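You operate a simulated robot arm through the tools that you are given. There is no shell and no other tool. Be economical: measure what you need, move in short steps, check, and stop when the job is done.

You are at the controls of a simulated two-armed robot. One attempt, no reset.

TASK
Wipe the frost off the pull-out shelf, close the freezer up and switch it on.
Fine: use the teal cloth and put it back; shelf wiped and door closed before the green switch goes on. What is to be rubbed or washed off counts as gone when no trace of it is left.

It is judged by the outcome, as a careful person would: the job done as asked, and still so three seconds after it is handed in. It fails if anything else is knocked over, pushed out of place, dropped, spilled or broken. Flat cloth is picked up by pressing the open fingertips on it (5 to 10 N) and closing them slowly along it; thin cloth reads only 2 to 8 mm in the jaws.

THE ROBOT
Two 7-joint arms with two-finger parallel grippers on one trunk, on a base that drives. Base frame: it is fixed to the floor where the robot stands at the start and does not move with it; the origin is under the middle of the robot, x ahead of it, y to its left, z up; the surface under the hand at the start is at about z = 850. Units: mm, rad, N and s.
The left shoulder is at the start at [50, 177, 1079], the right one opposite. With the tool pointing down near the work surface each hand reaches from about 180 to 700 mm from the robot's upright axis, wherever it stands, measured 20 degrees to its own side. Places, roughly: alarm button [300, -1600, 1300]; fast switch [300, -1400, 1300]; freezer door [100, -1800, 700]; green switch [300, -1300, 1300]; pull-out shelf [300, -1500, 400]. Payload 3.43 kg a hand.
The TCP of each hand is the grasp point between the finger pads, 34 mm short of the fingertips. In the tool frame z runs along the fingers and y along their closing line. The gripper opens to 128 mm. The fingers are 24 mm wide and 12 mm thick; the gripper's body (48 by 130 mm) begins 96 mm behind the TCP.
Orientation is that of the tool frame in the base frame, as a unit quaternion [w, x, y, z]. With the fingers straight down and closing along the base's y, the tool's x points along the base's -x, its y along +y and its z along -z.

THE INTERFACE
- The arms move only by the tool nudge_tool. It takes "left_steps", "right_steps" or both (then of equal length, played together; a hand with none holds still); each is a list of rows, each a list of 7 numbers: the shift along the tool's x, y, z in mm, then the turn, a rotation vector about the tool's x, y, z in rad, then the finger opening in mm, from 0 to 128. In form: [[dx, dy, dz, rx, ry, rz, gripper], ...]. A call has 1 to 12 rows; each row shifts and turns the commanded pose from where the row before left it, along the tool's axes as they then stand. Rows are played at 5 a second. More than 50 mm and 0.15 rad between two rows, or a gripper value outside its range, and nothing of the call is played. A pose out of reach is approached as far as the arm can. The call stops where the force on the tool passes 40 N (or 10 N more than at its start, if that is more) or the arm is blocked; 0.2 s more then pass. Each finger travels about 108 mm/s and halts on what it meets, pressing with about 45 N; the grip force reading is that of the motor and also rises with nothing between the fingers. The clock runs only during rows and for 0.2 s after the last one: add rows that do not move to give the fingers time. The reply holds the time, the measured pose of the TCP, the force on the tool along the base axes, the opening and the grip force, in the units named above and with some noise, with the torque about the TCP (base axes, N m) and any sound that the robot's microphone picked up, and new pictures: "pictures" is both (left out), scene, wrist or none (wrist: the cameras of the hands that moved).
- Cameras (640 x 400 px; columns grow to the right, rows downward): "scene" is now at [156.8, -16.3, 1251.5]; the picture's right is [-0.20, -0.98, 0.00], its down [-0.48, 0.10, -0.87] and it looks along [0.86, -0.17, -0.49] (base axes); focal length 291 px, centre (320, 200). "left" rides on the left gripper at [76, 11, -160] in its tool frame; the picture's right is [-0.15, 0.99, 0.00], its down [-0.88, -0.13, -0.46] and it looks along [-0.45, -0.07, 0.89] (tool axes); focal length 234 px, centre (320, 200). "right" rides on the right gripper at [76, -11, -160] in its tool frame; the picture's right is [0.15, 0.99, 0.00], its down [-0.88, 0.13, -0.46] and it looks along [-0.45, 0.07, 0.89] (tool axes); focal length 234 px, centre (320, 200). There is no depth. A picture from a camera that has moved, and an enlarged one, comes with that camera's place and axes in the base frame and with its lens.
- slide_trunk(by): slides the trunk up (or, below 0, down) by that many mm; the arms and the scene camera ride with it, the base frame stays. It gives what a move gives, with no picture.
- steer(legs): drives the robot by 1 to 6 legs, each [ahead, turn to the left] in mm and rad, along the robot's own axes; the way and the turn of a leg run together, so that a leg with both is an arc; at most 1500 mm and 3.142 rad a leg. The arms and the cameras ride along, it lands a little off, and it stops where it bumps. It gives what a move gives, and a new picture of the scene camera.
- head_to(pan, tilt): turns the head with the scene camera to pan (to the left, within 1.396 rad either way) and tilt (down, from -0.506 to 1.204), counted from straight ahead of the robot. It gives what a move gives, and a new picture of the scene camera.
- enlarge(camera, box): a new picture of the part [left, top, right, bottom] of that camera's present view, enlarged. No time passes.
- job_done(): hands the job in; it is judged then, once.

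Work in short steps. Places have to be worked out from the pictures, the camera data and where the tool is seen: move nearer, look again, correct. Check each grasp and each placing, and mend what went wrong. You have 120 turns and 260 pictures in all, those below and enlarged ones among them. Open the grippers and draw the arms clear of the work before you hand the job in, unless the task says otherwise; then end with one line.

The tools are called after "Emit:" by a JSON object that holds its "api" and its "payload". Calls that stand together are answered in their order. nudge_tool: Moves the arms, as the interface text tells. Its arguments: {"type":"object","properties":{"left_steps":{"type":"array"},"right_steps":{"type":"array"},"pictures":{"type":"string","enum":["both","scene","wrist","none"]}},"required":[]} The other tools are called the same way: slide_trunk (by) slides the trunk up or down; steer (legs) drives the base; head_to (pan, tilt) turns the head that bears the scene camera; enlarge (camera, box) takes an enlarged picture of a part of a camera's view; job_done () hands the job in.

At the start:

```text
t: 0.0
left_eef_pos: [422.9, 125.4, 1079.4]
left_orientation: [0.0, -0.001, 1.0, 0.0]
left_contact_force: [0.3, -0.4, -0.5]
left_ft_torque: [0.0, 0.0, -0.01]
left_width: 128.0
left_grip_force: 0.0
right_eef_pos: [421.5, -246.5, 1034.3]
right_orientation: [0.0, 0.0, 1.0, 0.001]
right_contact_force: [0.2, -0.4, -0.7]
right_ft_torque: [-0.04, -0.01, -0.02]
right_width: 127.9
right_grip_force: 0.0
trunk travel left (down, up): [-250.0, 151.0]
robot x, y, heading: [1.5, 2.1, 0.002]
head pan, tilt: [-0.201, 0.508]
```

scene: 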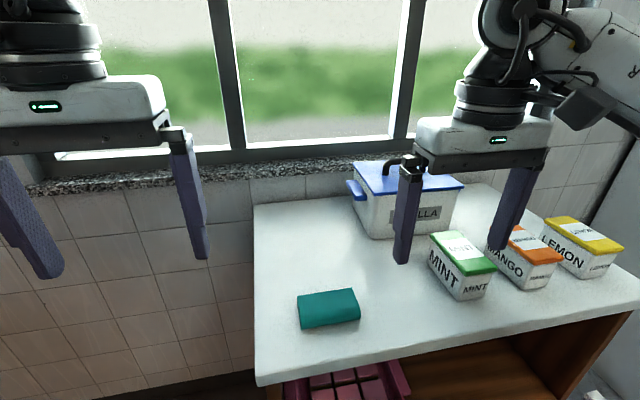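
right: 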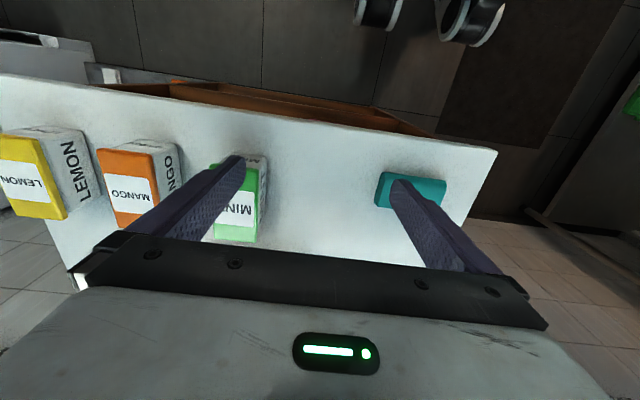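
left: 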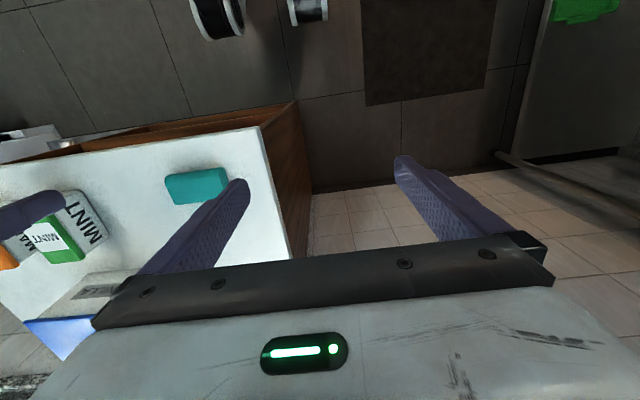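

I'll look to the right to see the freezer before touching anything, then the cloth close up.

Emit:
{"api": "head_to", "payload": {"pan": -1.35, "tilt": 0.4}}

Emit:
{"api": "enlarge", "payload": {"camera": "right", "box": [340, 130, 500, 230]}}

```text
t: 1.4
left_eef_pos: [422.4, 125.1, 1078.7]
left_orientation: [-0.001, -0.001, 1.0, 0.001]
left_contact_force: [-0.9, -0.1, -0.2]
left_ft_torque: [0.03, 0.0, -0.04]
left_width: 128.0
left_grip_force: 0.2
right_eef_pos: [421.4, -245.9, 1032.8]
right_orientation: [0.0, 0.0, 1.0, 0.0]
right_contact_force: [0.8, 0.0, 0.4]
right_ft_torque: [0.0, -0.04, -0.01]
right_width: 127.9
right_grip_force: 0.0
trunk travel left (down, up): [-250.0, 151.0]
robot x, y, heading: [-0.7, -3.4, 0.002]
head pan, tilt: [-1.349, 0.4]
camera scene: at [88.2, -88.6, 1261.5], right [-0.98, -0.22, 0.0], down [-0.09, 0.38, -0.92], along [0.2, -0.9, -0.39], focal length 291 px, centre (320, 200)
```

scene: 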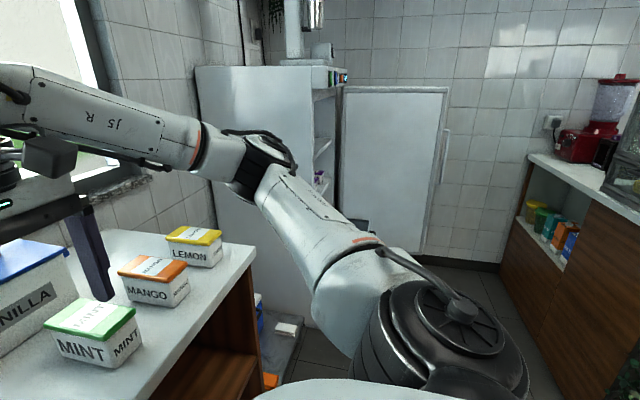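

```text
4.00 times, centred on (420, 180) of right
camera zoom: at [344.4, -257.1, 1194.2], right [-0.15, 0.99, 0.0], down [0.88, 0.13, 0.46], along [0.45, 0.07, -0.89], focal length 937 px, centre (-80, 280)
```

zoom: 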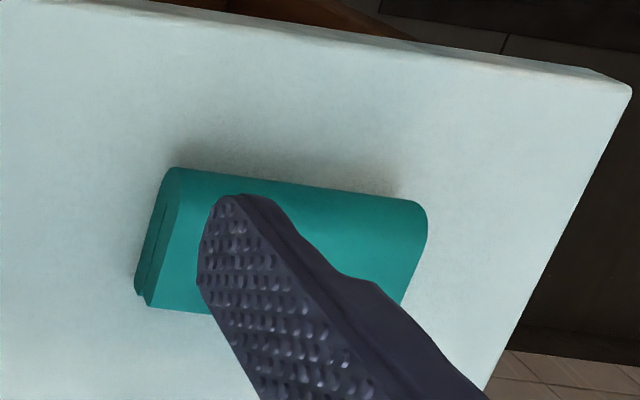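

The cloth is a folded pad about 95 (y) × 50 (x) mm, around [480, -95]. The freezer door already stands open beyond. I turn the right hand a quarter so that it closes along x.

Emit:
{"api": "nudge_tool", "payload": {"right_steps": [[0, 0, 0, 0, 0, -0.1428, 128], [0, 0, 0, 0, 0, -0.1428, 128], [0, 0, 0, 0, 0, -0.1428, 128], [0, 0, 0, 0, 0, -0.1428, 128], [0, 0, 0, 0, 0, -0.1428, 128], [0, 0, 0, 0, 0, -0.1428, 128], [0, 0, 0, 0, 0, -0.1428, 128], [0, 0, 0, 0, 0, -0.1428, 128], [0, 0, 0, 0, 0, -0.1428, 128], [0, 0, 0, 0, 0, -0.1428, 128], [0, 0, 0, 0, 0, -0.1428, 128]], "pictures": "none"}}

Emit:
{"api": "head_to", "payload": {"pan": -0.2, "tilt": 0.7}}

```text
t: 3.8
left_eef_pos: [421.7, 126.1, 1079.6]
left_orientation: [0.0, -0.001, 1.0, -0.001]
left_contact_force: [-0.1, 0.4, 0.2]
left_ft_torque: [-0.02, -0.03, -0.03]
left_width: 128.2
left_grip_force: 0.0
right_eef_pos: [293.9, -139.1, 1009.4]
right_orientation: [0.0, -0.707, 0.707, 0.001]
right_contact_force: [-0.1, -0.1, -0.1]
right_ft_torque: [0.03, 0.01, -0.04]
right_width: 128.0
right_grip_force: 0.0
right hand out of reach, approached as far as the arm can: row 7, 8, 9, 10, 11
trunk travel left (down, up): [-250.0, 151.0]
robot x, y, heading: [0.6, 0.0, 0.001]
head pan, tilt: [-1.349, 0.4]
```

```text
t: 5.1
left_eef_pos: [423.5, 124.6, 1079.5]
left_orientation: [0.0, -0.001, 1.0, 0.0]
left_contact_force: [-0.5, -1.0, 1.4]
left_ft_torque: [-0.03, -0.02, 0.01]
left_width: 128.1
left_grip_force: 0.1
right_eef_pos: [294.4, -138.9, 1009.0]
right_orientation: [0.0, -0.706, 0.708, 0.0]
right_contact_force: [0.3, -0.1, 0.0]
right_ft_torque: [-0.02, -0.02, 0.0]
right_width: 128.0
right_grip_force: 0.1
trunk travel left (down, up): [-250.0, 151.0]
robot x, y, heading: [-1.8, -1.4, 0.0]
head pan, tilt: [-0.201, 0.7]
camera scene: at [151.0, -15.2, 1234.6], right [-0.2, -0.98, 0.0], down [-0.63, 0.13, -0.77], along [0.75, -0.15, -0.64], focal length 291 px, centre (320, 200)
```

scene: 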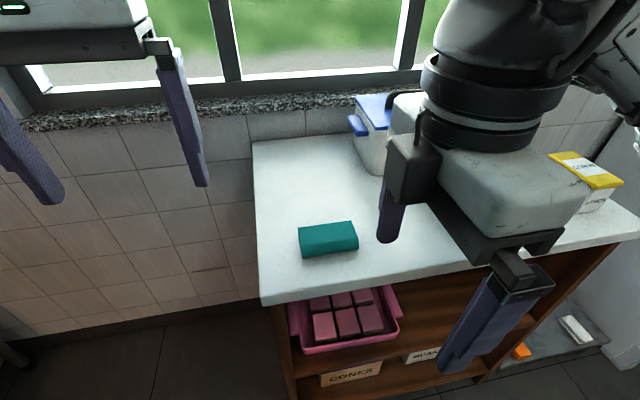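

That way runs into a wrist limit, and the hand slid off place. I turn it back and on to the other side.

Emit:
{"api": "nudge_tool", "payload": {"right_steps": [[0, 0, 0, 0, 0, 0.1428, 128], [0, 0, 0, 0, 0, 0.1428, 128], [0, 0, 0, 0, 0, 0.1428, 128], [0, 0, 0, 0, 0, 0.1428, 128], [0, 0, 0, 0, 0, 0.1428, 128], [0, 0, 0, 0, 0, 0.1428, 128], [0, 0, 0, 0, 0, 0.1428, 128], [0, 0, 0, 0, 0, 0.1428, 128], [0, 0, 0, 0, 0, 0.1428, 128], [0, 0, 0, 0, 0, 0.1428, 128], [0, 0, 0, 0, 0, 0.1428, 128]], "pictures": "none"}}

Emit:
{"api": "nudge_tool", "payload": {"right_steps": [[0, 0, 0, 0, 0, 0.1428, 128], [0, 0, 0, 0, 0, 0.1428, 128], [0, 0, 0, 0, 0, 0.1428, 128], [0, 0, 0, 0, 0, 0.1428, 128], [0, 0, 0, 0, 0, 0.1428, 128], [0, 0, 0, 0, 0, 0.1428, 128], [0, 0, 0, 0, 0, 0.1428, 128], [0, 0, 0, 0, 0, 0.1428, 128], [0, 0, 0, 0, 0, 0.1428, 128], [0, 0, 0, 0, 0, 0.1428, 128], [0, 0, 0, 0, 0, 0.1428, 128]], "pictures": "none"}}

```text
t: 7.5
left_eef_pos: [421.7, 125.8, 1079.6]
left_orientation: [0.0, 0.0, 1.0, -0.001]
left_contact_force: [0.4, -0.2, 0.2]
left_ft_torque: [-0.02, 0.01, 0.04]
left_width: 127.7
left_grip_force: 0.1
right_eef_pos: [294.7, -138.4, 1009.4]
right_orientation: [0.0, 0.002, 1.0, -0.001]
right_contact_force: [-0.3, 0.7, 0.3]
right_ft_torque: [0.04, 0.0, -0.01]
right_width: 128.1
right_grip_force: 0.1
trunk travel left (down, up): [-250.0, 151.0]
robot x, y, heading: [0.7, 0.4, -0.002]
head pan, tilt: [-0.201, 0.7]
```

```text
t: 9.9
left_eef_pos: [422.4, 125.1, 1079.3]
left_orientation: [0.0, 0.0, 1.0, 0.0]
left_contact_force: [0.1, -0.3, 0.1]
left_ft_torque: [0.02, 0.01, -0.02]
left_width: 127.7
left_grip_force: 0.0
right_eef_pos: [294.3, -139.2, 1010.4]
right_orientation: [0.0, 0.708, 0.706, 0.0]
right_contact_force: [0.2, 0.1, -0.1]
right_ft_torque: [-0.01, -0.02, -0.01]
right_width: 128.0
right_grip_force: 0.1
trunk travel left (down, up): [-250.0, 151.0]
robot x, y, heading: [0.9, -1.8, -0.001]
head pan, tilt: [-0.201, 0.7]
```

Now tool x = +Y and tool y = +X. I move above the pad, still high.

Emit:
{"api": "nudge_tool", "payload": {"right_steps": [[11, 47, 0, 0, 0, 0, 128], [11, 47, 0, 0, 0, 0, 128], [11, 47, 0, 0, 0, 0, 128], [11, 47, 0, 0, 0, 0, 128], [0, 0, 40, 0, 0, 0, 128]]}}

```text
t: 11.1
left_eef_pos: [422.5, 125.4, 1078.9]
left_orientation: [0.0, 0.0, 1.0, 0.0]
left_contact_force: [0.3, 0.6, 0.5]
left_ft_torque: [0.02, 0.02, -0.03]
left_width: 127.9
left_grip_force: 0.0
right_eef_pos: [482.9, -95.1, 970.0]
right_orientation: [0.0, 0.707, 0.707, 0.0]
right_contact_force: [-0.9, 0.3, -0.1]
right_ft_torque: [0.02, -0.03, 0.0]
right_width: 128.1
right_grip_force: 0.0
trunk travel left (down, up): [-250.0, 151.0]
robot x, y, heading: [2.1, -1.9, -0.003]
head pan, tilt: [-0.201, 0.7]
camera scene: at [151.2, -15.4, 1234.6], right [-0.2, -0.98, 0.0], down [-0.63, 0.13, -0.76], along [0.75, -0.15, -0.64], focal length 291 px, centre (320, 200)
camera right: at [470.3, -20.0, 1130.1], right [0.99, 0.15, 0.0], down [0.13, -0.88, 0.46], along [0.07, -0.45, -0.89], focal length 234 px, centre (320, 200)
```

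scene: 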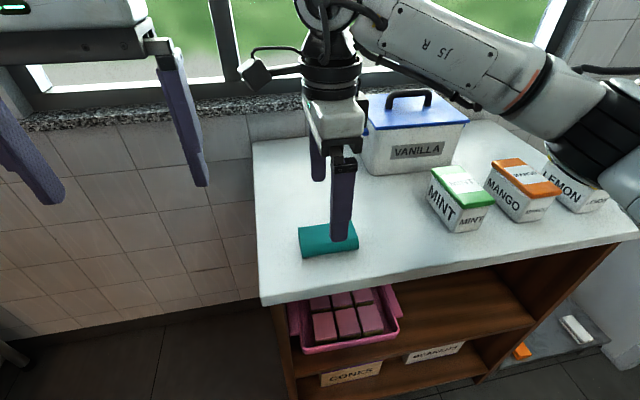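
right: 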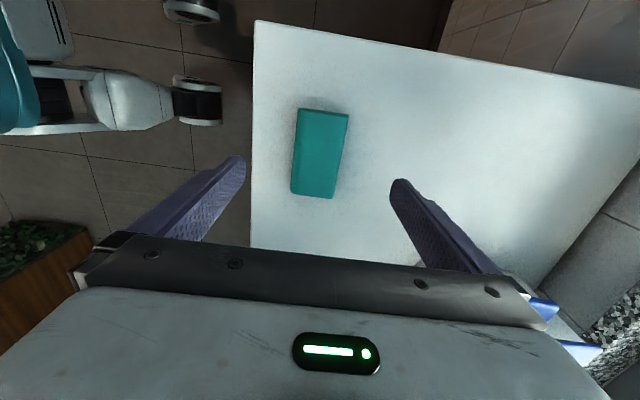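

The pad centre works out at [479, -96], aligned with y. I go down until the fingertips are about 6 mm above the table and then close.

Emit:
{"api": "nudge_tool", "payload": {"right_steps": [[-1, -4, 30, 0, 0, 0, 110], [0, 0, 30, 0, 0, 0, 90], [0, 0, 12, 0, 0, 0, 80], [0, 0, 8, 0, 0, 0, 80], [0, 0, 0, 0, 0, 0, 80]]}}

```text
t: 12.3
left_eef_pos: [421.9, 125.2, 1079.7]
left_orientation: [0.001, -0.001, 1.0, 0.0]
left_contact_force: [-0.4, 0.5, 1.2]
left_ft_torque: [-0.01, 0.01, 0.02]
left_width: 128.0
left_grip_force: 0.1
right_eef_pos: [478.5, -96.4, 889.1]
right_orientation: [0.0, 0.707, 0.707, 0.0]
right_contact_force: [-0.2, 0.2, 0.1]
right_ft_torque: [0.0, -0.01, -0.01]
right_width: 80.0
right_grip_force: 0.0
trunk travel left (down, up): [-250.0, 151.0]
robot x, y, heading: [0.8, 1.8, 0.005]
head pan, tilt: [-0.201, 0.7]
camera scene: at [151.0, -15.1, 1234.6], right [-0.2, -0.98, 0.0], down [-0.63, 0.13, -0.76], along [0.75, -0.15, -0.64], focal length 291 px, centre (320, 200)
camera right: at [466.6, -20.4, 1051.0], right [0.99, 0.15, 0.0], down [0.13, -0.88, 0.46], along [0.07, -0.45, -0.89], focal length 234 px, centre (320, 200)
```

scene: 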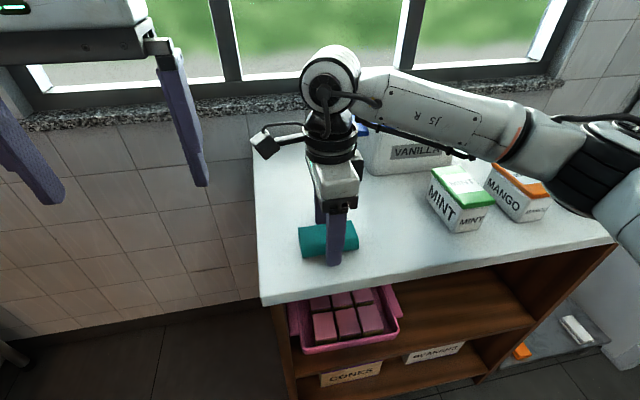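
right: 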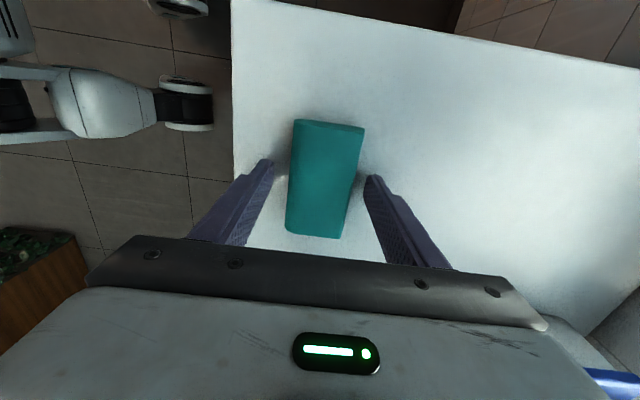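

Well straddled; I close slowly.

Emit:
{"api": "nudge_tool", "payload": {"right_steps": [[0, 0, 0, 0, 0, 0, 65], [0, 0, 0, 0, 0, 0, 55], [0, 0, 0, 0, 0, 0, 48], [0, 0, 0, 0, 0, 0, 40], [0, 0, 0, 0, 0, 0, 30], [0, 0, 0, 0, 0, 0, 20], [0, 0, 0, 0, 0, 0, 20]]}}

```text
t: 13.9
left_eef_pos: [420.9, 125.2, 1078.7]
left_orientation: [0.0, -0.001, 1.0, 0.0]
left_contact_force: [0.5, 0.3, 0.3]
left_ft_torque: [0.03, 0.01, 0.01]
left_width: 128.0
left_grip_force: 0.0
right_eef_pos: [478.4, -95.5, 891.1]
right_orientation: [0.0, 0.707, 0.707, -0.001]
right_contact_force: [0.5, -0.2, 0.3]
right_ft_torque: [0.0, -0.01, 0.01]
right_width: 54.8
right_grip_force: 45.3
trunk travel left (down, up): [-250.0, 151.0]
robot x, y, heading: [0.6, 0.1, -0.0]
head pan, tilt: [-0.201, 0.7]
camera scene: at [151.1, -15.1, 1234.6], right [-0.2, -0.98, 0.0], down [-0.63, 0.13, -0.76], along [0.75, -0.15, -0.64], focal length 291 px, centre (320, 200)
camera right: at [466.6, -20.3, 1051.3], right [0.99, 0.15, 0.0], down [0.13, -0.88, 0.46], along [0.07, -0.45, -0.89], focal length 234 px, centre (320, 200)
```

scene: 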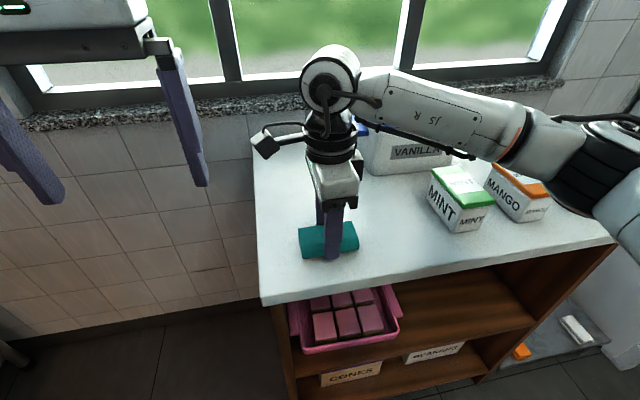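
right: 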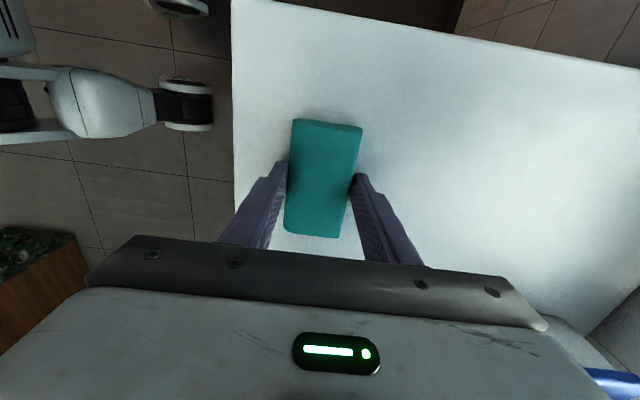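

Gripped (54.8 mm). I lift and draw the hand back, both arms, before driving.

Emit:
{"api": "nudge_tool", "payload": {"right_steps": [[0, 0, -40, 0, 0, 0, 20], [0, 0, -40, 0, 0, 0, 20], [0, 0, -40, 0, 0, 0, 20], [0, 0, -40, 0, 0, 0, 20], [-20, -45, 0, 0, 0, 0, 20], [-20, -45, 0, 0, 0, 0, 20], [-20, -45, 0, 0, 0, 0, 20], [-20, -45, 0, 0, 0, 0, 20]], "left_steps": [[0, 0, -20, 0, 0, 0, 100], [0, 0, 0, 0, 0, 0, 60], [0, 0, 0, 0, 0, 0, 20], [0, 0, 0, 0, 0, 0, 0], [40, 0, 0, 0, 0, 0, 0], [40, 0, 0, 0, 0, 0, 0], [40, 0, 0, 0, 0, 0, 0], [10, 0, 0, 0, 0, 0, 0]], "pictures": "wrist"}}

Emit:
{"api": "head_to", "payload": {"pan": -1.39, "tilt": 0.5}}

```text
t: 15.7
left_eef_pos: [290.9, 124.7, 1099.1]
left_orientation: [0.001, -0.002, 1.0, 0.0]
left_contact_force: [-0.7, -0.2, 1.0]
left_ft_torque: [0.01, -0.02, -0.02]
left_width: 0.0
left_grip_force: 33.0
right_eef_pos: [298.0, -176.8, 1049.9]
right_orientation: [0.0, 0.707, 0.707, 0.0]
right_contact_force: [-0.4, -0.5, -0.8]
right_ft_torque: [-0.01, -0.03, -0.06]
right_width: 54.8
right_grip_force: 45.1
trunk travel left (down, up): [-250.0, 151.0]
robot x, y, heading: [3.5, 2.5, -0.0]
head pan, tilt: [-0.201, 0.7]
camera right: at [286.2, -101.1, 1210.7], right [0.99, 0.15, 0.0], down [0.13, -0.88, 0.46], along [0.07, -0.45, -0.89], focal length 234 px, centre (320, 200)
camera left: at [215.2, 136.3, 1259.6], right [0.14, 0.99, 0.0], down [0.88, -0.13, 0.46], along [0.45, -0.07, -0.89], focal length 234 px, centre (320, 200)
```

right: 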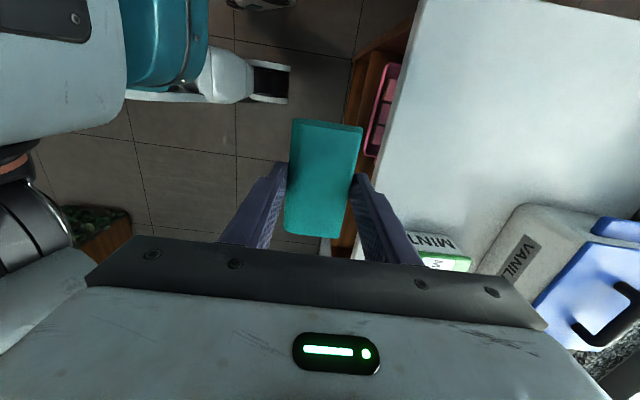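
left: 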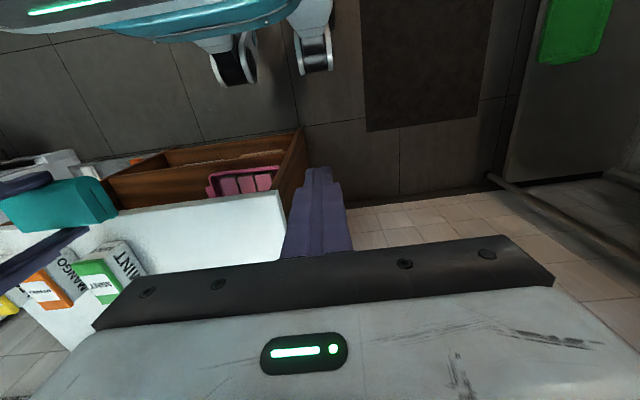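

```text
t: 17.1
left_eef_pos: [293.3, 124.8, 1098.9]
left_orientation: [0.0, -0.001, 1.0, 0.0]
left_contact_force: [0.5, 0.7, 1.5]
left_ft_torque: [-0.02, -0.01, -0.03]
left_width: 0.1
left_grip_force: 32.9
right_eef_pos: [298.7, -175.6, 1050.5]
right_orientation: [0.0, 0.707, 0.707, 0.0]
right_contact_force: [0.9, -0.9, -0.5]
right_ft_torque: [-0.02, 0.05, -0.02]
right_width: 54.6
right_grip_force: 44.9
trunk travel left (down, up): [-250.0, 151.0]
robot x, y, heading: [-1.2, 0.3, -0.003]
head pan, tilt: [-1.389, 0.499]
camera scene: at [84.3, -87.7, 1252.3], right [-0.98, -0.18, 0.0], down [-0.09, 0.47, -0.88], along [0.16, -0.86, -0.48], focal length 291 px, centre (320, 200)
```

scene: 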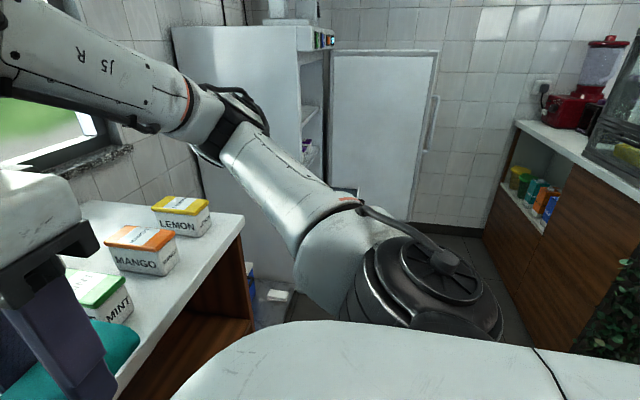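

Hands are drawn in. I turn right to heading about -1.9 so that the path to the freezer front is clear of the door, and look before driving.

Emit:
{"api": "steer", "payload": {"legs": [[0, -1.88]]}}

Emit:
{"api": "head_to", "payload": {"pan": 0.4, "tilt": 0.45}}

```text
t: 22.0
left_eef_pos: [33.0, -315.7, 1099.5]
left_orientation: [0.0, 0.805, 0.593, 0.0]
left_contact_force: [-0.1, -0.1, -0.3]
left_ft_torque: [0.0, 0.0, 0.0]
left_width: 0.1
left_grip_force: 33.0
right_eef_pos: [-257.7, -232.3, 1049.2]
right_orientation: [0.001, 0.989, -0.151, 0.0]
right_contact_force: [0.3, -0.3, -0.1]
right_ft_torque: [0.0, -0.02, -0.05]
right_width: 54.6
right_grip_force: 44.9
trunk travel left (down, up): [-250.0, 151.0]
robot x, y, heading: [0.1, 1.7, -1.87]
head pan, tilt: [-1.389, 0.499]
camera scene: at [-113.5, -54.0, 1252.3], right [0.12, 0.99, 0.0], down [0.48, -0.06, -0.88], along [-0.87, 0.11, -0.48], focal length 291 px, centre (320, 200)
```

scene: 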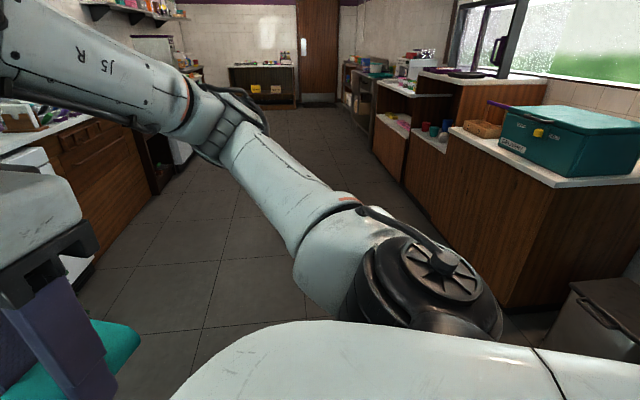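

```text
t: 23.8
left_eef_pos: [32.3, -317.7, 1099.3]
left_orientation: [0.0, 0.806, 0.592, 0.0]
left_contact_force: [-0.2, 0.5, -0.2]
left_ft_torque: [-0.03, 0.03, 0.0]
left_width: 0.1
left_grip_force: 32.4
right_eef_pos: [-257.3, -233.5, 1049.8]
right_orientation: [0.0, 0.989, -0.15, 0.0]
right_contact_force: [0.6, 0.4, -0.1]
right_ft_torque: [-0.03, -0.01, 0.0]
right_width: 54.8
right_grip_force: 45.0
trunk travel left (down, up): [-250.0, 151.0]
robot x, y, heading: [-0.6, -2.0, -1.867]
head pan, tilt: [0.4, 0.45]
camera scene: at [-14.2, -156.5, 1256.8], right [-1.0, -0.1, 0.0], down [-0.04, 0.43, -0.9], along [0.09, -0.9, -0.44], focal length 291 px, centre (320, 200)
```

scene: 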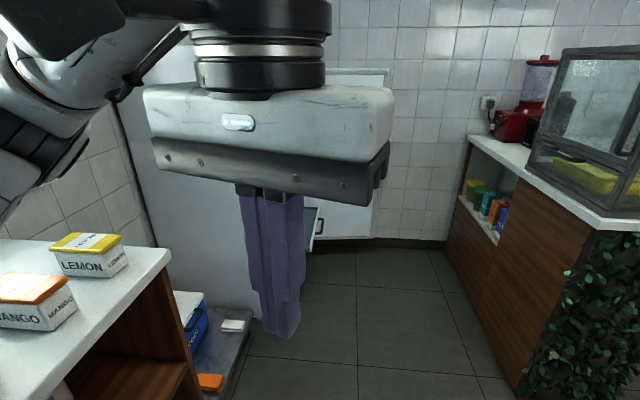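

The aisle (freezer front x≈300, counter front x≈-750) is narrow for my elbows, so I go only part of the way, face the freezer diagonally and look.

Emit:
{"api": "steer", "payload": {"legs": [[600, 0], [0, 1.05]]}}

Emit:
{"api": "head_to", "payload": {"pan": 0.0, "tilt": 0.5}}

```text
t: 29.9
left_eef_pos: [112.2, -702.6, 1099.4]
left_orientation: [0.001, 0.397, 0.918, 0.0]
left_contact_force: [1.1, -0.3, -0.7]
left_ft_torque: [0.02, 0.02, -0.01]
left_width: 0.1
left_grip_force: 32.9
right_eef_pos: [-102.8, -912.6, 1050.3]
right_orientation: [0.0, 0.93, 0.368, 0.0]
right_contact_force: [0.2, -0.5, -0.1]
right_ft_torque: [-0.01, 0.01, 0.0]
right_width: 54.6
right_grip_force: 44.8
trunk travel left (down, up): [-250.0, 151.0]
robot x, y, heading: [-179.2, -579.0, -0.818]
head pan, tilt: [0.4, 0.45]
camera scene: at [-49.5, -661.4, 1256.8], right [-0.41, -0.91, 0.0], down [-0.4, 0.18, -0.9], along [0.82, -0.37, -0.44], focal length 291 px, centre (320, 200)
```

scene: 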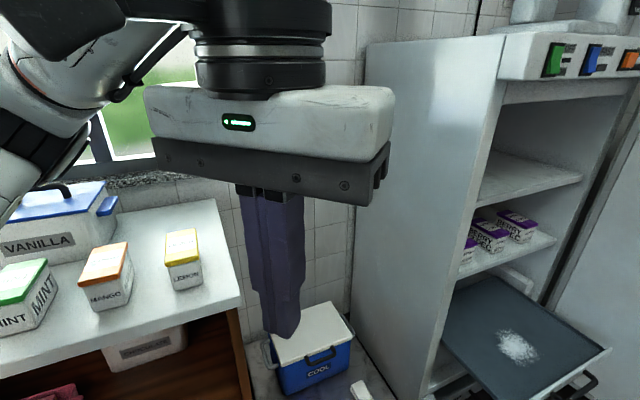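

```text
t: 30.8
left_eef_pos: [112.4, -702.1, 1099.5]
left_orientation: [0.0, 0.398, 0.917, 0.0]
left_contact_force: [-0.8, -0.2, -0.2]
left_ft_torque: [-0.05, 0.03, 0.01]
left_width: 0.2
left_grip_force: 33.0
right_eef_pos: [-103.0, -913.7, 1049.8]
right_orientation: [0.0, 0.93, 0.368, 0.001]
right_contact_force: [0.6, -0.6, -1.0]
right_ft_torque: [0.02, -0.06, 0.0]
right_width: 54.9
right_grip_force: 44.6
trunk travel left (down, up): [-250.0, 151.0]
robot x, y, heading: [-179.5, -574.4, -0.813]
head pan, tilt: [0.0, 0.499]
camera scene: at [-71.3, -690.6, 1252.3], right [-0.73, -0.68, 0.0], down [-0.33, 0.35, -0.88], along [0.6, -0.64, -0.48], focal length 291 px, centre (320, 200)
```

scene: 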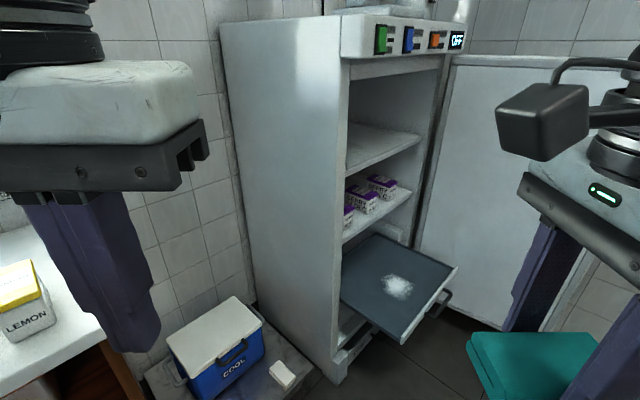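

The pull-out shelf is out (front edge x≈150, z≈400) with a frost patch about [280, -1506], and the green switch sits at the panel's left end. I drive to about [-45, -985], heading -0.65, keeping elbows away from door, counter and freezer.

Emit:
{"api": "steer", "payload": {"legs": [[0, -0.44], [430, 0], [0, 0.6]]}}

Emit:
{"api": "head_to", "payload": {"pan": -0.4, "tilt": 0.75}}

```text
t: 36.3
left_eef_pos: [260.8, -1060.0, 1099.6]
left_orientation: [0.0, 0.321, 0.947, 0.0]
left_contact_force: [0.5, 0.5, 0.0]
left_ft_torque: [0.0, 0.01, 0.0]
left_width: 0.0
left_grip_force: 32.9
right_eef_pos: [82.8, -1303.6, 1049.0]
right_orientation: [0.0, 0.897, 0.442, 0.0]
right_contact_force: [0.4, 0.4, -0.7]
right_ft_torque: [-0.04, -0.01, 0.01]
right_width: 54.7
right_grip_force: 44.9
trunk travel left (down, up): [-250.0, 151.0]
robot x, y, heading: [-46.4, -979.4, -0.657]
head pan, tilt: [0.0, 0.499]
camera scene: at [78.3, -1077.2, 1252.3], right [-0.61, -0.79, 0.0], down [-0.38, 0.29, -0.88], along [0.7, -0.54, -0.48], focal length 291 px, centre (320, 200)
```

scene: 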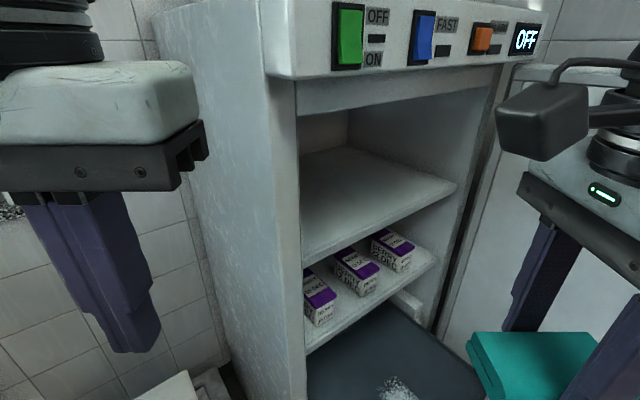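

```text
t: 37.2
left_eef_pos: [260.0, -1059.1, 1099.2]
left_orientation: [0.0, 0.322, 0.947, -0.001]
left_contact_force: [0.1, -0.8, 0.4]
left_ft_torque: [-0.01, 0.02, -0.03]
left_width: 0.1
left_grip_force: 33.1
right_eef_pos: [82.8, -1302.5, 1049.7]
right_orientation: [0.0, 0.897, 0.442, 0.0]
right_contact_force: [0.1, 1.2, 0.1]
right_ft_torque: [-0.01, -0.01, -0.01]
right_width: 54.8
right_grip_force: 44.9
trunk travel left (down, up): [-250.0, 151.0]
robot x, y, heading: [-47.8, -981.4, -0.656]
head pan, tilt: [-0.4, 0.75]
camera scene: at [46.9, -1094.0, 1230.4], right [-0.87, -0.49, 0.0], down [-0.34, 0.59, -0.73], along [0.36, -0.64, -0.68], focal length 291 px, centre (320, 200)
```

scene: 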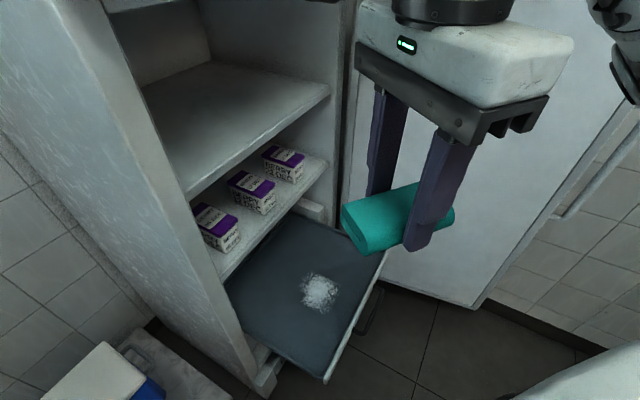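

Good view. I enlarge the frost to measure it.

Emit:
{"api": "enlarge", "payload": {"camera": "scene", "box": [220, 200, 400, 390]}}

Emit:
{"api": "slide_trunk", "payload": {"by": -250}}

```text
2.11 times, centred on (310, 295) of scene
camera zoom: at [46.9, -1094.0, 1230.4], right [-0.87, -0.49, 0.0], down [-0.34, 0.59, -0.73], along [0.36, -0.64, -0.68], focal length 612 px, centre (341, 0)
```

zoom: 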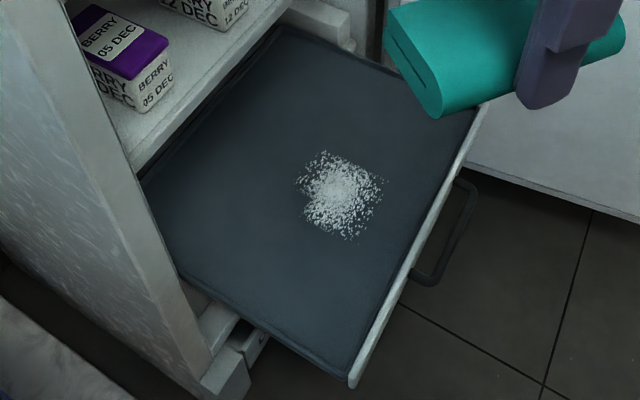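

```text
t: 39.8
left_eef_pos: [261.9, -1059.4, 850.0]
left_orientation: [0.0, 0.321, 0.947, 0.0]
left_contact_force: [-0.8, -0.9, -0.5]
left_ft_torque: [-0.03, 0.01, -0.01]
left_width: 0.0
left_grip_force: 33.1
right_eef_pos: [82.4, -1302.0, 799.1]
right_orientation: [-0.001, 0.897, 0.442, 0.0]
right_contact_force: [-1.3, 0.6, -1.0]
right_ft_torque: [0.0, -0.02, 0.02]
right_width: 54.9
right_grip_force: 45.0
trunk travel left (down, up): [0.0, 401.0]
robot x, y, heading: [-44.8, -982.5, -0.658]
head pan, tilt: [-0.4, 0.75]
```

Frost spans x 215–343, y -1563…-1449. With the trunk down, I turn the right hand so the pad's long side lies along x, with the camera towards me.

Emit:
{"api": "nudge_tool", "payload": {"right_steps": [[0, 0, 0, 0, 0, -0.148, 20], [0, 0, 0, 0, 0, -0.148, 20], [0, 0, 0, 0, 0, -0.148, 20], [0, 0, 0, 0, 0, -0.148, 20], [0, 0, 0, 0, 0, -0.148, 20], [0, 0, 0, 0, 0, -0.148, 20], [0, 0, 0, 0, 0, -0.148, 20], [0, 0, 0, 0, 0, -0.148, 20], [0, 0, 0, 0, 0, -0.148, 20], [0, 0, 0, 0, 0, -0.148, 20], [0, 0, 0, 0, 0, -0.148, 20], [0, 0, 0, 0, 0, -0.148, 20]], "pictures": "scene"}}

```text
t: 42.4
left_eef_pos: [260.8, -1060.0, 849.8]
left_orientation: [0.001, 0.321, 0.947, 0.0]
left_contact_force: [-0.1, -0.5, 0.1]
left_ft_torque: [-0.01, 0.01, -0.01]
left_width: 0.0
left_grip_force: 33.2
right_eef_pos: [83.6, -1303.3, 800.0]
right_orientation: [0.0, 0.221, 0.975, 0.0]
right_contact_force: [0.3, 1.0, -0.4]
right_ft_torque: [0.01, -0.01, -0.01]
right_width: 54.6
right_grip_force: 45.0
trunk travel left (down, up): [0.0, 401.0]
robot x, y, heading: [-48.3, -983.2, -0.661]
head pan, tilt: [-0.4, 0.75]
camera scene: at [46.9, -1094.0, 980.3], right [-0.87, -0.49, 0.0], down [-0.34, 0.59, -0.73], along [0.36, -0.64, -0.68], focal length 291 px, centre (320, 200)
```

scene: 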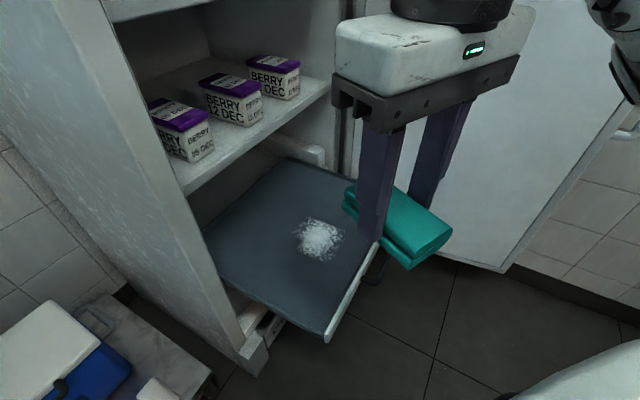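

Emit:
{"api": "nudge_tool", "payload": {"right_steps": [[0, 0, 0, 0, 0, -0.148, 20], [0, 0, 0, 0, 0, -0.148, 20], [0, 0, 0, 0, 0, -0.148, 20], [-31, -34, 0, 0, 0, 0, 20], [-31, -34, 0, 0, 0, 0, 20], [-31, -34, 0, 0, 0, 0, 20], [-31, -34, 0, 0, 0, 0, 20], [-31, -34, 0, 0, 0, 0, 20], [-31, -34, 0, 0, 0, 0, 20]]}}

```text
t: 44.4
left_eef_pos: [261.6, -1059.3, 849.4]
left_orientation: [0.0, 0.321, 0.947, 0.001]
left_contact_force: [-0.2, -0.4, 0.7]
left_ft_torque: [-0.01, 0.0, -0.02]
left_width: 0.2
left_grip_force: 32.8
right_eef_pos: [244.1, -1466.2, 790.7]
right_orientation: [0.0, 0.004, 1.0, 0.0]
right_contact_force: [0.7, -1.0, 0.1]
right_ft_torque: [-0.02, 0.04, 0.03]
right_width: 54.9
right_grip_force: 44.8
right hand out of reach, approached as far as the arm can: row 8, 9
trunk travel left (down, up): [0.0, 401.0]
robot x, y, heading: [-48.4, -979.2, -0.656]
head pan, tilt: [-0.4, 0.75]
camera scene: at [47.3, -1094.0, 980.2], right [-0.87, -0.49, 0.0], down [-0.34, 0.59, -0.73], along [0.36, -0.64, -0.68], focal length 291 px, centre (320, 200)
camera right: at [166.4, -1475.9, 951.5], right [-0.14, 0.99, 0.0], down [0.88, 0.12, 0.46], along [0.45, 0.06, -0.89], focal length 234 px, centre (320, 200)
```

scene: 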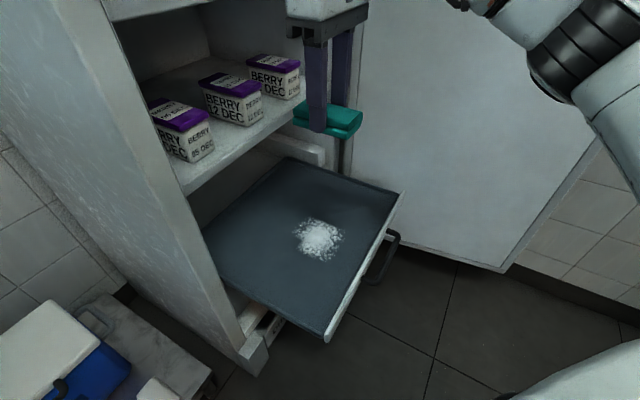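
right: 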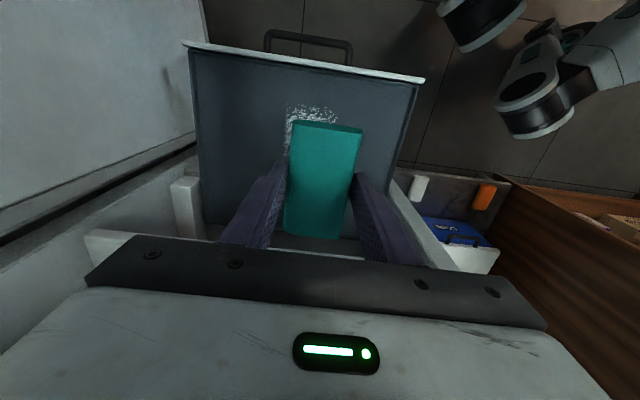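

The arm runs out of reach there, so the base must come nearer. I look down to see how much room my base has to the shelf corner.

Emit:
{"api": "head_to", "payload": {"pan": -0.3, "tilt": 1.2}}

```text
t: 45.3
left_eef_pos: [260.8, -1060.1, 848.0]
left_orientation: [0.0, 0.322, 0.947, 0.0]
left_contact_force: [0.5, -0.4, 0.2]
left_ft_torque: [-0.02, -0.01, -0.03]
left_width: 0.3
left_grip_force: 33.4
right_eef_pos: [243.9, -1465.1, 791.8]
right_orientation: [0.001, 0.004, 1.0, -0.001]
right_contact_force: [0.0, -0.2, -0.4]
right_ft_torque: [0.03, -0.01, -0.03]
right_width: 54.8
right_grip_force: 45.4
trunk travel left (down, up): [0.0, 401.0]
robot x, y, heading: [-50.4, -974.7, -0.655]
head pan, tilt: [-0.3, 1.201]
camera scene: at [38.3, -1067.6, 948.7], right [-0.82, -0.58, 0.0], down [-0.54, 0.76, -0.36], along [0.21, -0.3, -0.93], focal length 291 px, centre (320, 200)
```

scene: 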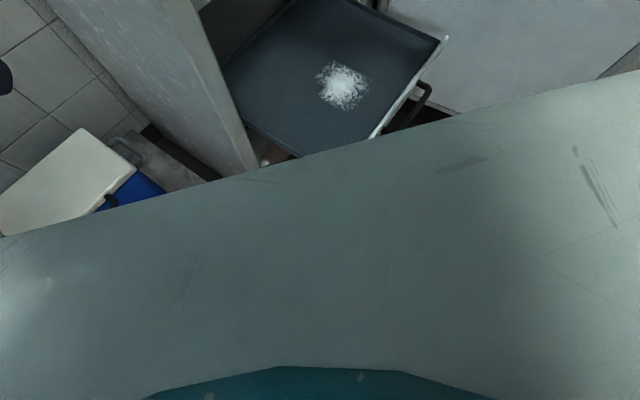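

The torso hides it, but the limit seems to be the wrist yaw rather than distance. I turn the hand 0.6 rad back (robot-aligned) and move over the patch.

Emit:
{"api": "nudge_tool", "payload": {"right_steps": [[0, 0, 0, 0, 0, 0.15, 20], [0, 0, 0, 0, 0, 0.15, 20], [0, 0, 0, 0, 0, 0.15, 20], [0, 0, 0, 0, 0, 0.15, 20], [-26, -7, 0, 0, 0, 0, 20], [-26, -7, 0, 0, 0, 0, 20], [0, 0, 40, 0, 0, 0, 20], [0, 0, 40, 0, 0, 0, 20], [0, 0, 40, 0, 0, 0, 20]], "pictures": "wrist"}}

Emit:
{"api": "head_to", "payload": {"pan": -0.4, "tilt": 0.75}}

```text
t: 47.3
left_eef_pos: [261.4, -1059.9, 848.7]
left_orientation: [0.001, 0.322, 0.947, -0.001]
left_contact_force: [-0.2, 0.1, -0.8]
left_ft_torque: [0.02, 0.01, -0.03]
left_width: 0.0
left_grip_force: 32.7
right_eef_pos: [278.4, -1505.7, 670.3]
right_orientation: [0.001, 0.299, 0.954, 0.0]
right_contact_force: [0.6, 1.0, -0.4]
right_ft_torque: [0.01, -0.03, 0.01]
right_width: 54.9
right_grip_force: 45.4
trunk travel left (down, up): [0.0, 401.0]
robot x, y, heading: [-46.4, -980.3, -0.657]
head pan, tilt: [-0.3, 1.201]
camera right: at [208.7, -1472.3, 831.1], right [0.44, 0.9, 0.0], down [0.8, -0.39, 0.46], along [0.41, -0.2, -0.89], focal length 234 px, centre (320, 200)
```

right: 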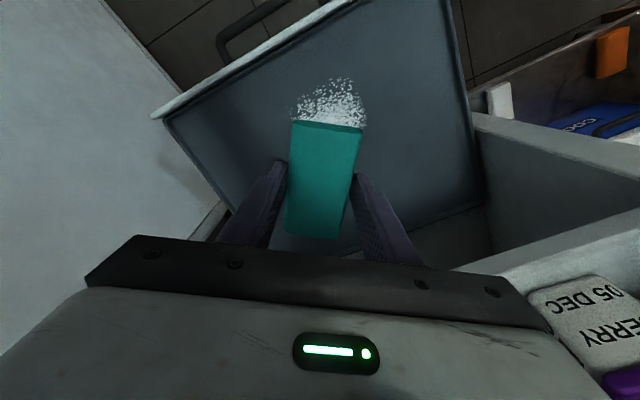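

```text
t: 48.2
left_eef_pos: [261.9, -1060.0, 849.3]
left_orientation: [0.0, 0.322, 0.947, 0.0]
left_contact_force: [-0.3, 0.3, -0.3]
left_ft_torque: [0.02, 0.01, 0.0]
left_width: 0.0
left_grip_force: 33.1
right_eef_pos: [278.7, -1505.6, 670.9]
right_orientation: [0.0, 0.3, 0.954, 0.0]
right_contact_force: [-0.2, -0.6, 0.0]
right_ft_torque: [0.01, 0.0, 0.01]
right_width: 54.7
right_grip_force: 45.5
trunk travel left (down, up): [0.0, 401.0]
robot x, y, heading: [-44.5, -982.5, -0.655]
head pan, tilt: [-0.4, 0.75]
camera scene: at [46.9, -1094.0, 980.3], right [-0.87, -0.49, 0.0], down [-0.34, 0.59, -0.73], along [0.36, -0.64, -0.68], focal length 291 px, centre (320, 200)
```

scene: 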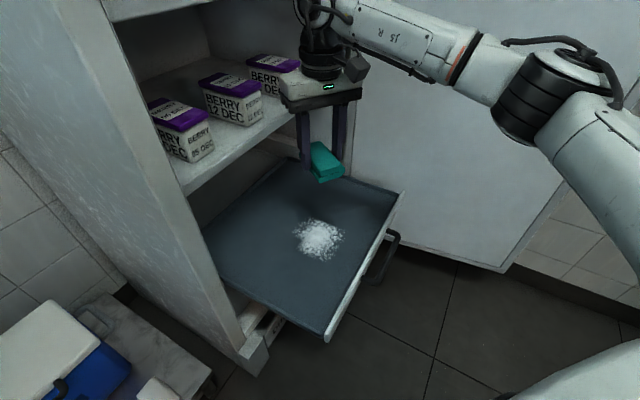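

Over the patch and in reach. I go down to about 30 mm above the shelf.

Emit:
{"api": "nudge_tool", "payload": {"right_steps": [[0, 0, 40, 0, 0, 0, 20], [0, 0, 40, 0, 0, 0, 20], [0, 0, 40, 0, 0, 0, 20], [0, 0, 40, 0, 0, 0, 20], [0, 0, 30, 0, 0, 0, 20], [0, 0, 0, 0, 0, 0, 20]]}}

```text
t: 49.6
left_eef_pos: [260.9, -1060.1, 849.5]
left_orientation: [0.0, 0.322, 0.947, 0.0]
left_contact_force: [-0.4, -0.1, -0.4]
left_ft_torque: [-0.01, 0.0, -0.01]
left_width: 0.0
left_grip_force: 32.6
right_eef_pos: [277.6, -1506.2, 481.2]
right_orientation: [0.0, 0.298, 0.954, 0.0]
right_contact_force: [0.3, -0.1, 0.1]
right_ft_torque: [-0.01, 0.01, 0.03]
right_width: 54.7
right_grip_force: 44.7
trunk travel left (down, up): [0.0, 401.0]
robot x, y, heading: [-45.7, -982.4, -0.653]
head pan, tilt: [-0.4, 0.75]
camera scene: at [46.9, -1094.0, 980.3], right [-0.87, -0.49, 0.0], down [-0.34, 0.59, -0.73], along [0.36, -0.64, -0.68], focal length 291 px, centre (320, 200)
camera right: at [207.9, -1472.8, 641.7], right [0.44, 0.9, 0.0], down [0.8, -0.39, 0.46], along [0.41, -0.2, -0.89], focal length 234 px, centre (320, 200)
```

scene: 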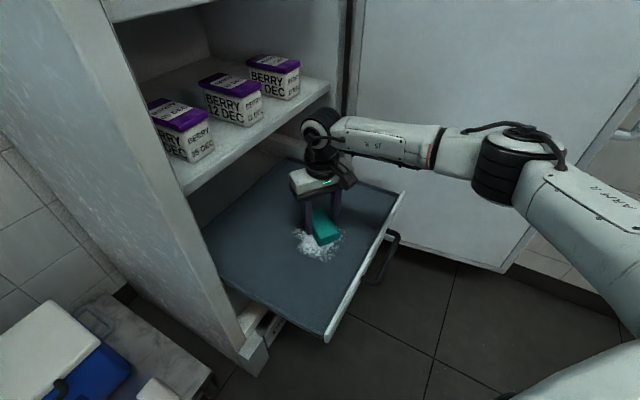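
right: 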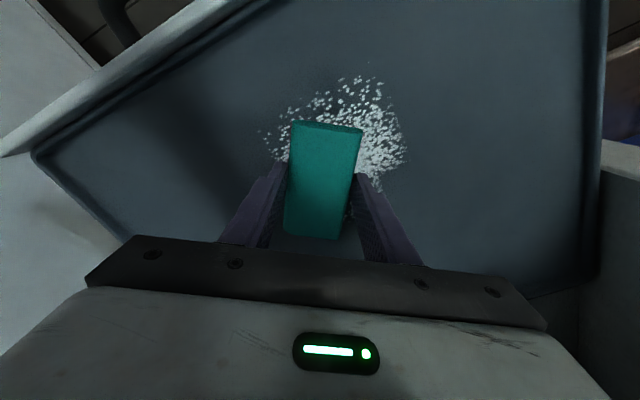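

I feel for the shelf gently.

Emit:
{"api": "nudge_tool", "payload": {"right_steps": [[0, 0, 15, 0, 0, 0, 20], [0, 0, 10, 0, 0, 0, 20], [0, 0, 6, 0, 0, 0, 20], [0, 0, 4, 0, 0, 0, 20], [0, 0, 3, 0, 0, 0, 20], [0, 0, 0, 0, 0, 0, 20]], "pictures": "none"}}

```text
t: 50.1
left_eef_pos: [260.4, -1057.2, 849.7]
left_orientation: [0.0, 0.321, 0.947, -0.001]
left_contact_force: [-0.1, 0.0, 0.1]
left_ft_torque: [-0.03, -0.01, 0.02]
left_width: 0.0
left_grip_force: 33.3
right_eef_pos: [284.5, -1506.2, 475.4]
right_orientation: [0.011, 0.299, 0.954, 0.002]
right_contact_force: [0.9, 2.0, 15.3]
right_ft_torque: [0.09, 0.76, -0.11]
right_width: 54.9
right_grip_force: 44.5
trunk travel left (down, up): [0.0, 401.0]
robot x, y, heading: [-44.9, -980.6, -0.653]
head pan, tilt: [-0.4, 0.75]
stopped in row 2 (right hand): the force on the tool passed its limit at 45 N (the readings are from after the stop); the commanded pose is now the measured one
```

Contact earlier than expected (45 N, pad bottom about z 435); I look at what is touching.

Emit:
{"api": "enlarge", "payload": {"camera": "scene", "box": [250, 90, 420, 290]}}

Emit:
{"api": "nudge_tool", "payload": {"right_steps": [[0, 0, -3, 0, 0, 0, 20]], "pictures": "wrist"}}

```text
2.00 times, centred on (335, 190) of scene
camera zoom: at [46.3, -1092.9, 980.7], right [-0.87, -0.49, 0.0], down [-0.34, 0.59, -0.73], along [0.36, -0.64, -0.68], focal length 582 px, centre (290, 220)
```

zoom: 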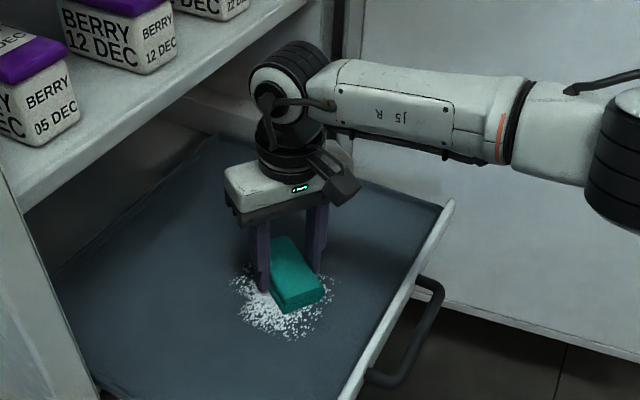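

```text
t: 50.5
left_eef_pos: [260.5, -1059.8, 848.7]
left_orientation: [0.0, 0.321, 0.947, -0.001]
left_contact_force: [0.2, -0.1, 0.2]
left_ft_torque: [-0.01, -0.01, 0.01]
left_width: 0.0
left_grip_force: 32.6
right_eef_pos: [283.3, -1505.3, 474.9]
right_orientation: [0.008, 0.297, 0.955, 0.001]
right_contact_force: [1.9, 2.3, 11.7]
right_ft_torque: [-0.24, 0.02, 0.04]
right_width: 54.5
right_grip_force: 45.3
trunk travel left (down, up): [0.0, 401.0]
robot x, y, heading: [-48.4, -980.7, -0.656]
head pan, tilt: [-0.4, 0.75]
camera right: at [210.8, -1472.5, 634.1], right [0.44, 0.9, 0.01], down [0.79, -0.39, 0.47], along [0.42, -0.2, -0.88], focal length 234 px, centre (320, 200)
```

right: 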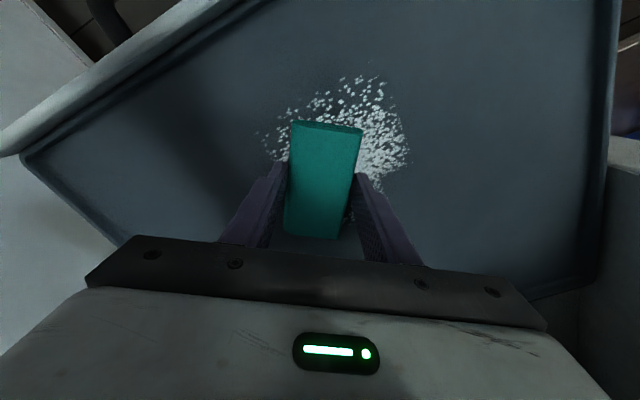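

The shelf surface is at about z 434, the pad rests on the frost with about 12 N. I wipe in strokes along the tool's y.

Emit:
{"api": "nudge_tool", "payload": {"right_steps": [[0, 25, 0, 0, 0, 0, 20], [0, 25, 0, 0, 0, 0, 20], [0, 25, 0, 0, 0, 0, 20], [25, 0, 0, 0, 0, 0, 20], [0, -25, 0, 0, 0, 0, 20], [0, -25, 0, 0, 0, 0, 20], [0, -25, 0, 0, 0, 0, 20], [0, -25, 0, 0, 0, 0, 20], [0, -25, 0, 0, 0, 0, 20], [0, -25, 0, 0, 0, 0, 20]]}}

```text
t: 52.7
left_eef_pos: [260.9, -1058.6, 850.0]
left_orientation: [0.001, 0.322, 0.947, 0.0]
left_contact_force: [0.6, -0.4, -0.2]
left_ft_torque: [0.01, -0.01, -0.02]
left_width: 0.2
left_grip_force: 33.0
right_eef_pos: [218.7, -1554.3, 475.2]
right_orientation: [0.009, 0.299, 0.954, 0.001]
right_contact_force: [4.2, 4.9, 19.1]
right_ft_torque: [0.08, 0.3, -0.22]
right_width: 54.7
right_grip_force: 45.6
trunk travel left (down, up): [0.0, 401.0]
robot x, y, heading: [-47.0, -982.2, -0.656]
head pan, tilt: [-0.4, 0.75]
camera scene: at [46.4, -1092.6, 980.7], right [-0.87, -0.49, 0.0], down [-0.34, 0.59, -0.73], along [0.36, -0.64, -0.68], focal length 291 px, centre (320, 200)
camera right: at [146.8, -1520.4, 633.8], right [0.44, 0.9, 0.01], down [0.79, -0.39, 0.47], along [0.42, -0.21, -0.88], focal length 234 px, centre (320, 200)
```

scene: 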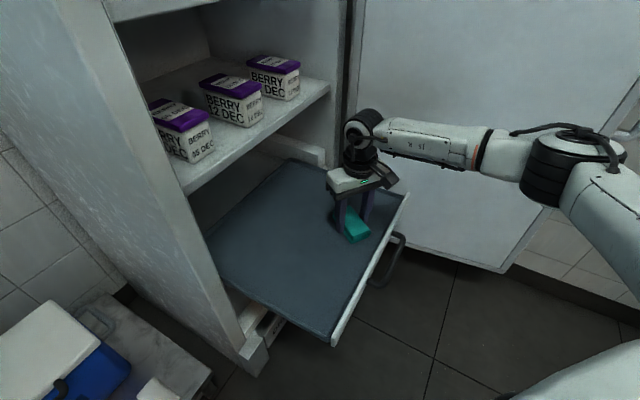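
right: 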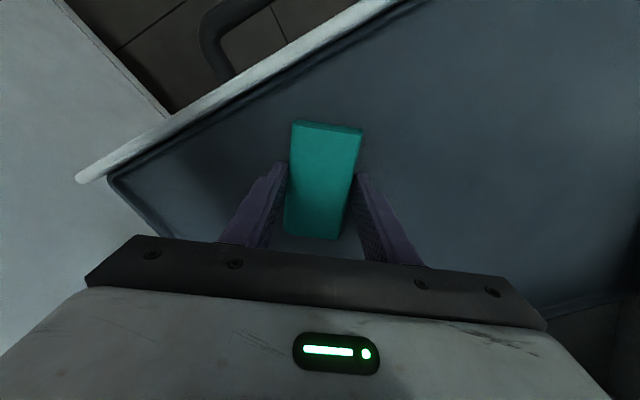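

The frost looks gone already; I enlarge to check for traces.

Emit:
{"api": "enlarge", "payload": {"camera": "scene", "box": [200, 150, 420, 350]}}

Emit:
{"api": "enlarge", "payload": {"camera": "right", "box": [300, 0, 640, 260]}}

```text
2.00 times, centred on (310, 250) of scene
camera zoom: at [46.4, -1092.6, 980.7], right [-0.87, -0.49, 0.0], down [-0.34, 0.59, -0.73], along [0.36, -0.64, -0.68], focal length 582 px, centre (340, 100)
```

zoom: 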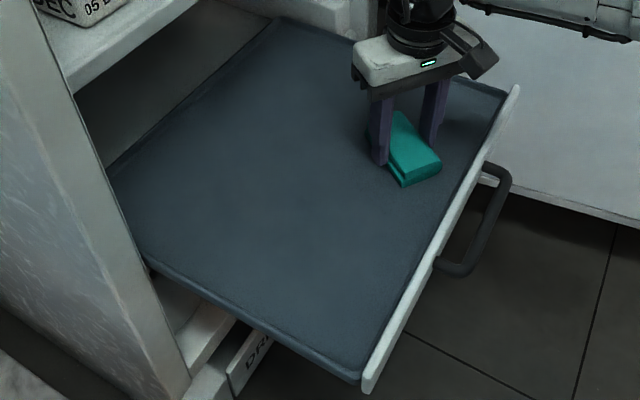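

```text
1.54 times, centred on (470, 130) of right
camera zoom: at [146.8, -1520.4, 633.8], right [0.44, 0.9, 0.01], down [0.79, -0.39, 0.47], along [0.42, -0.21, -0.88], focal length 360 px, centre (89, 308)
```

zoom: 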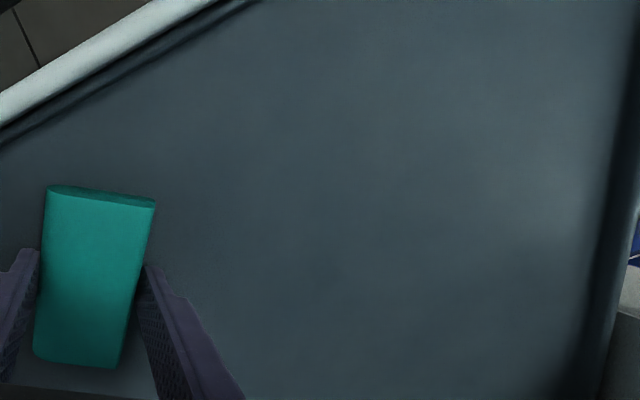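

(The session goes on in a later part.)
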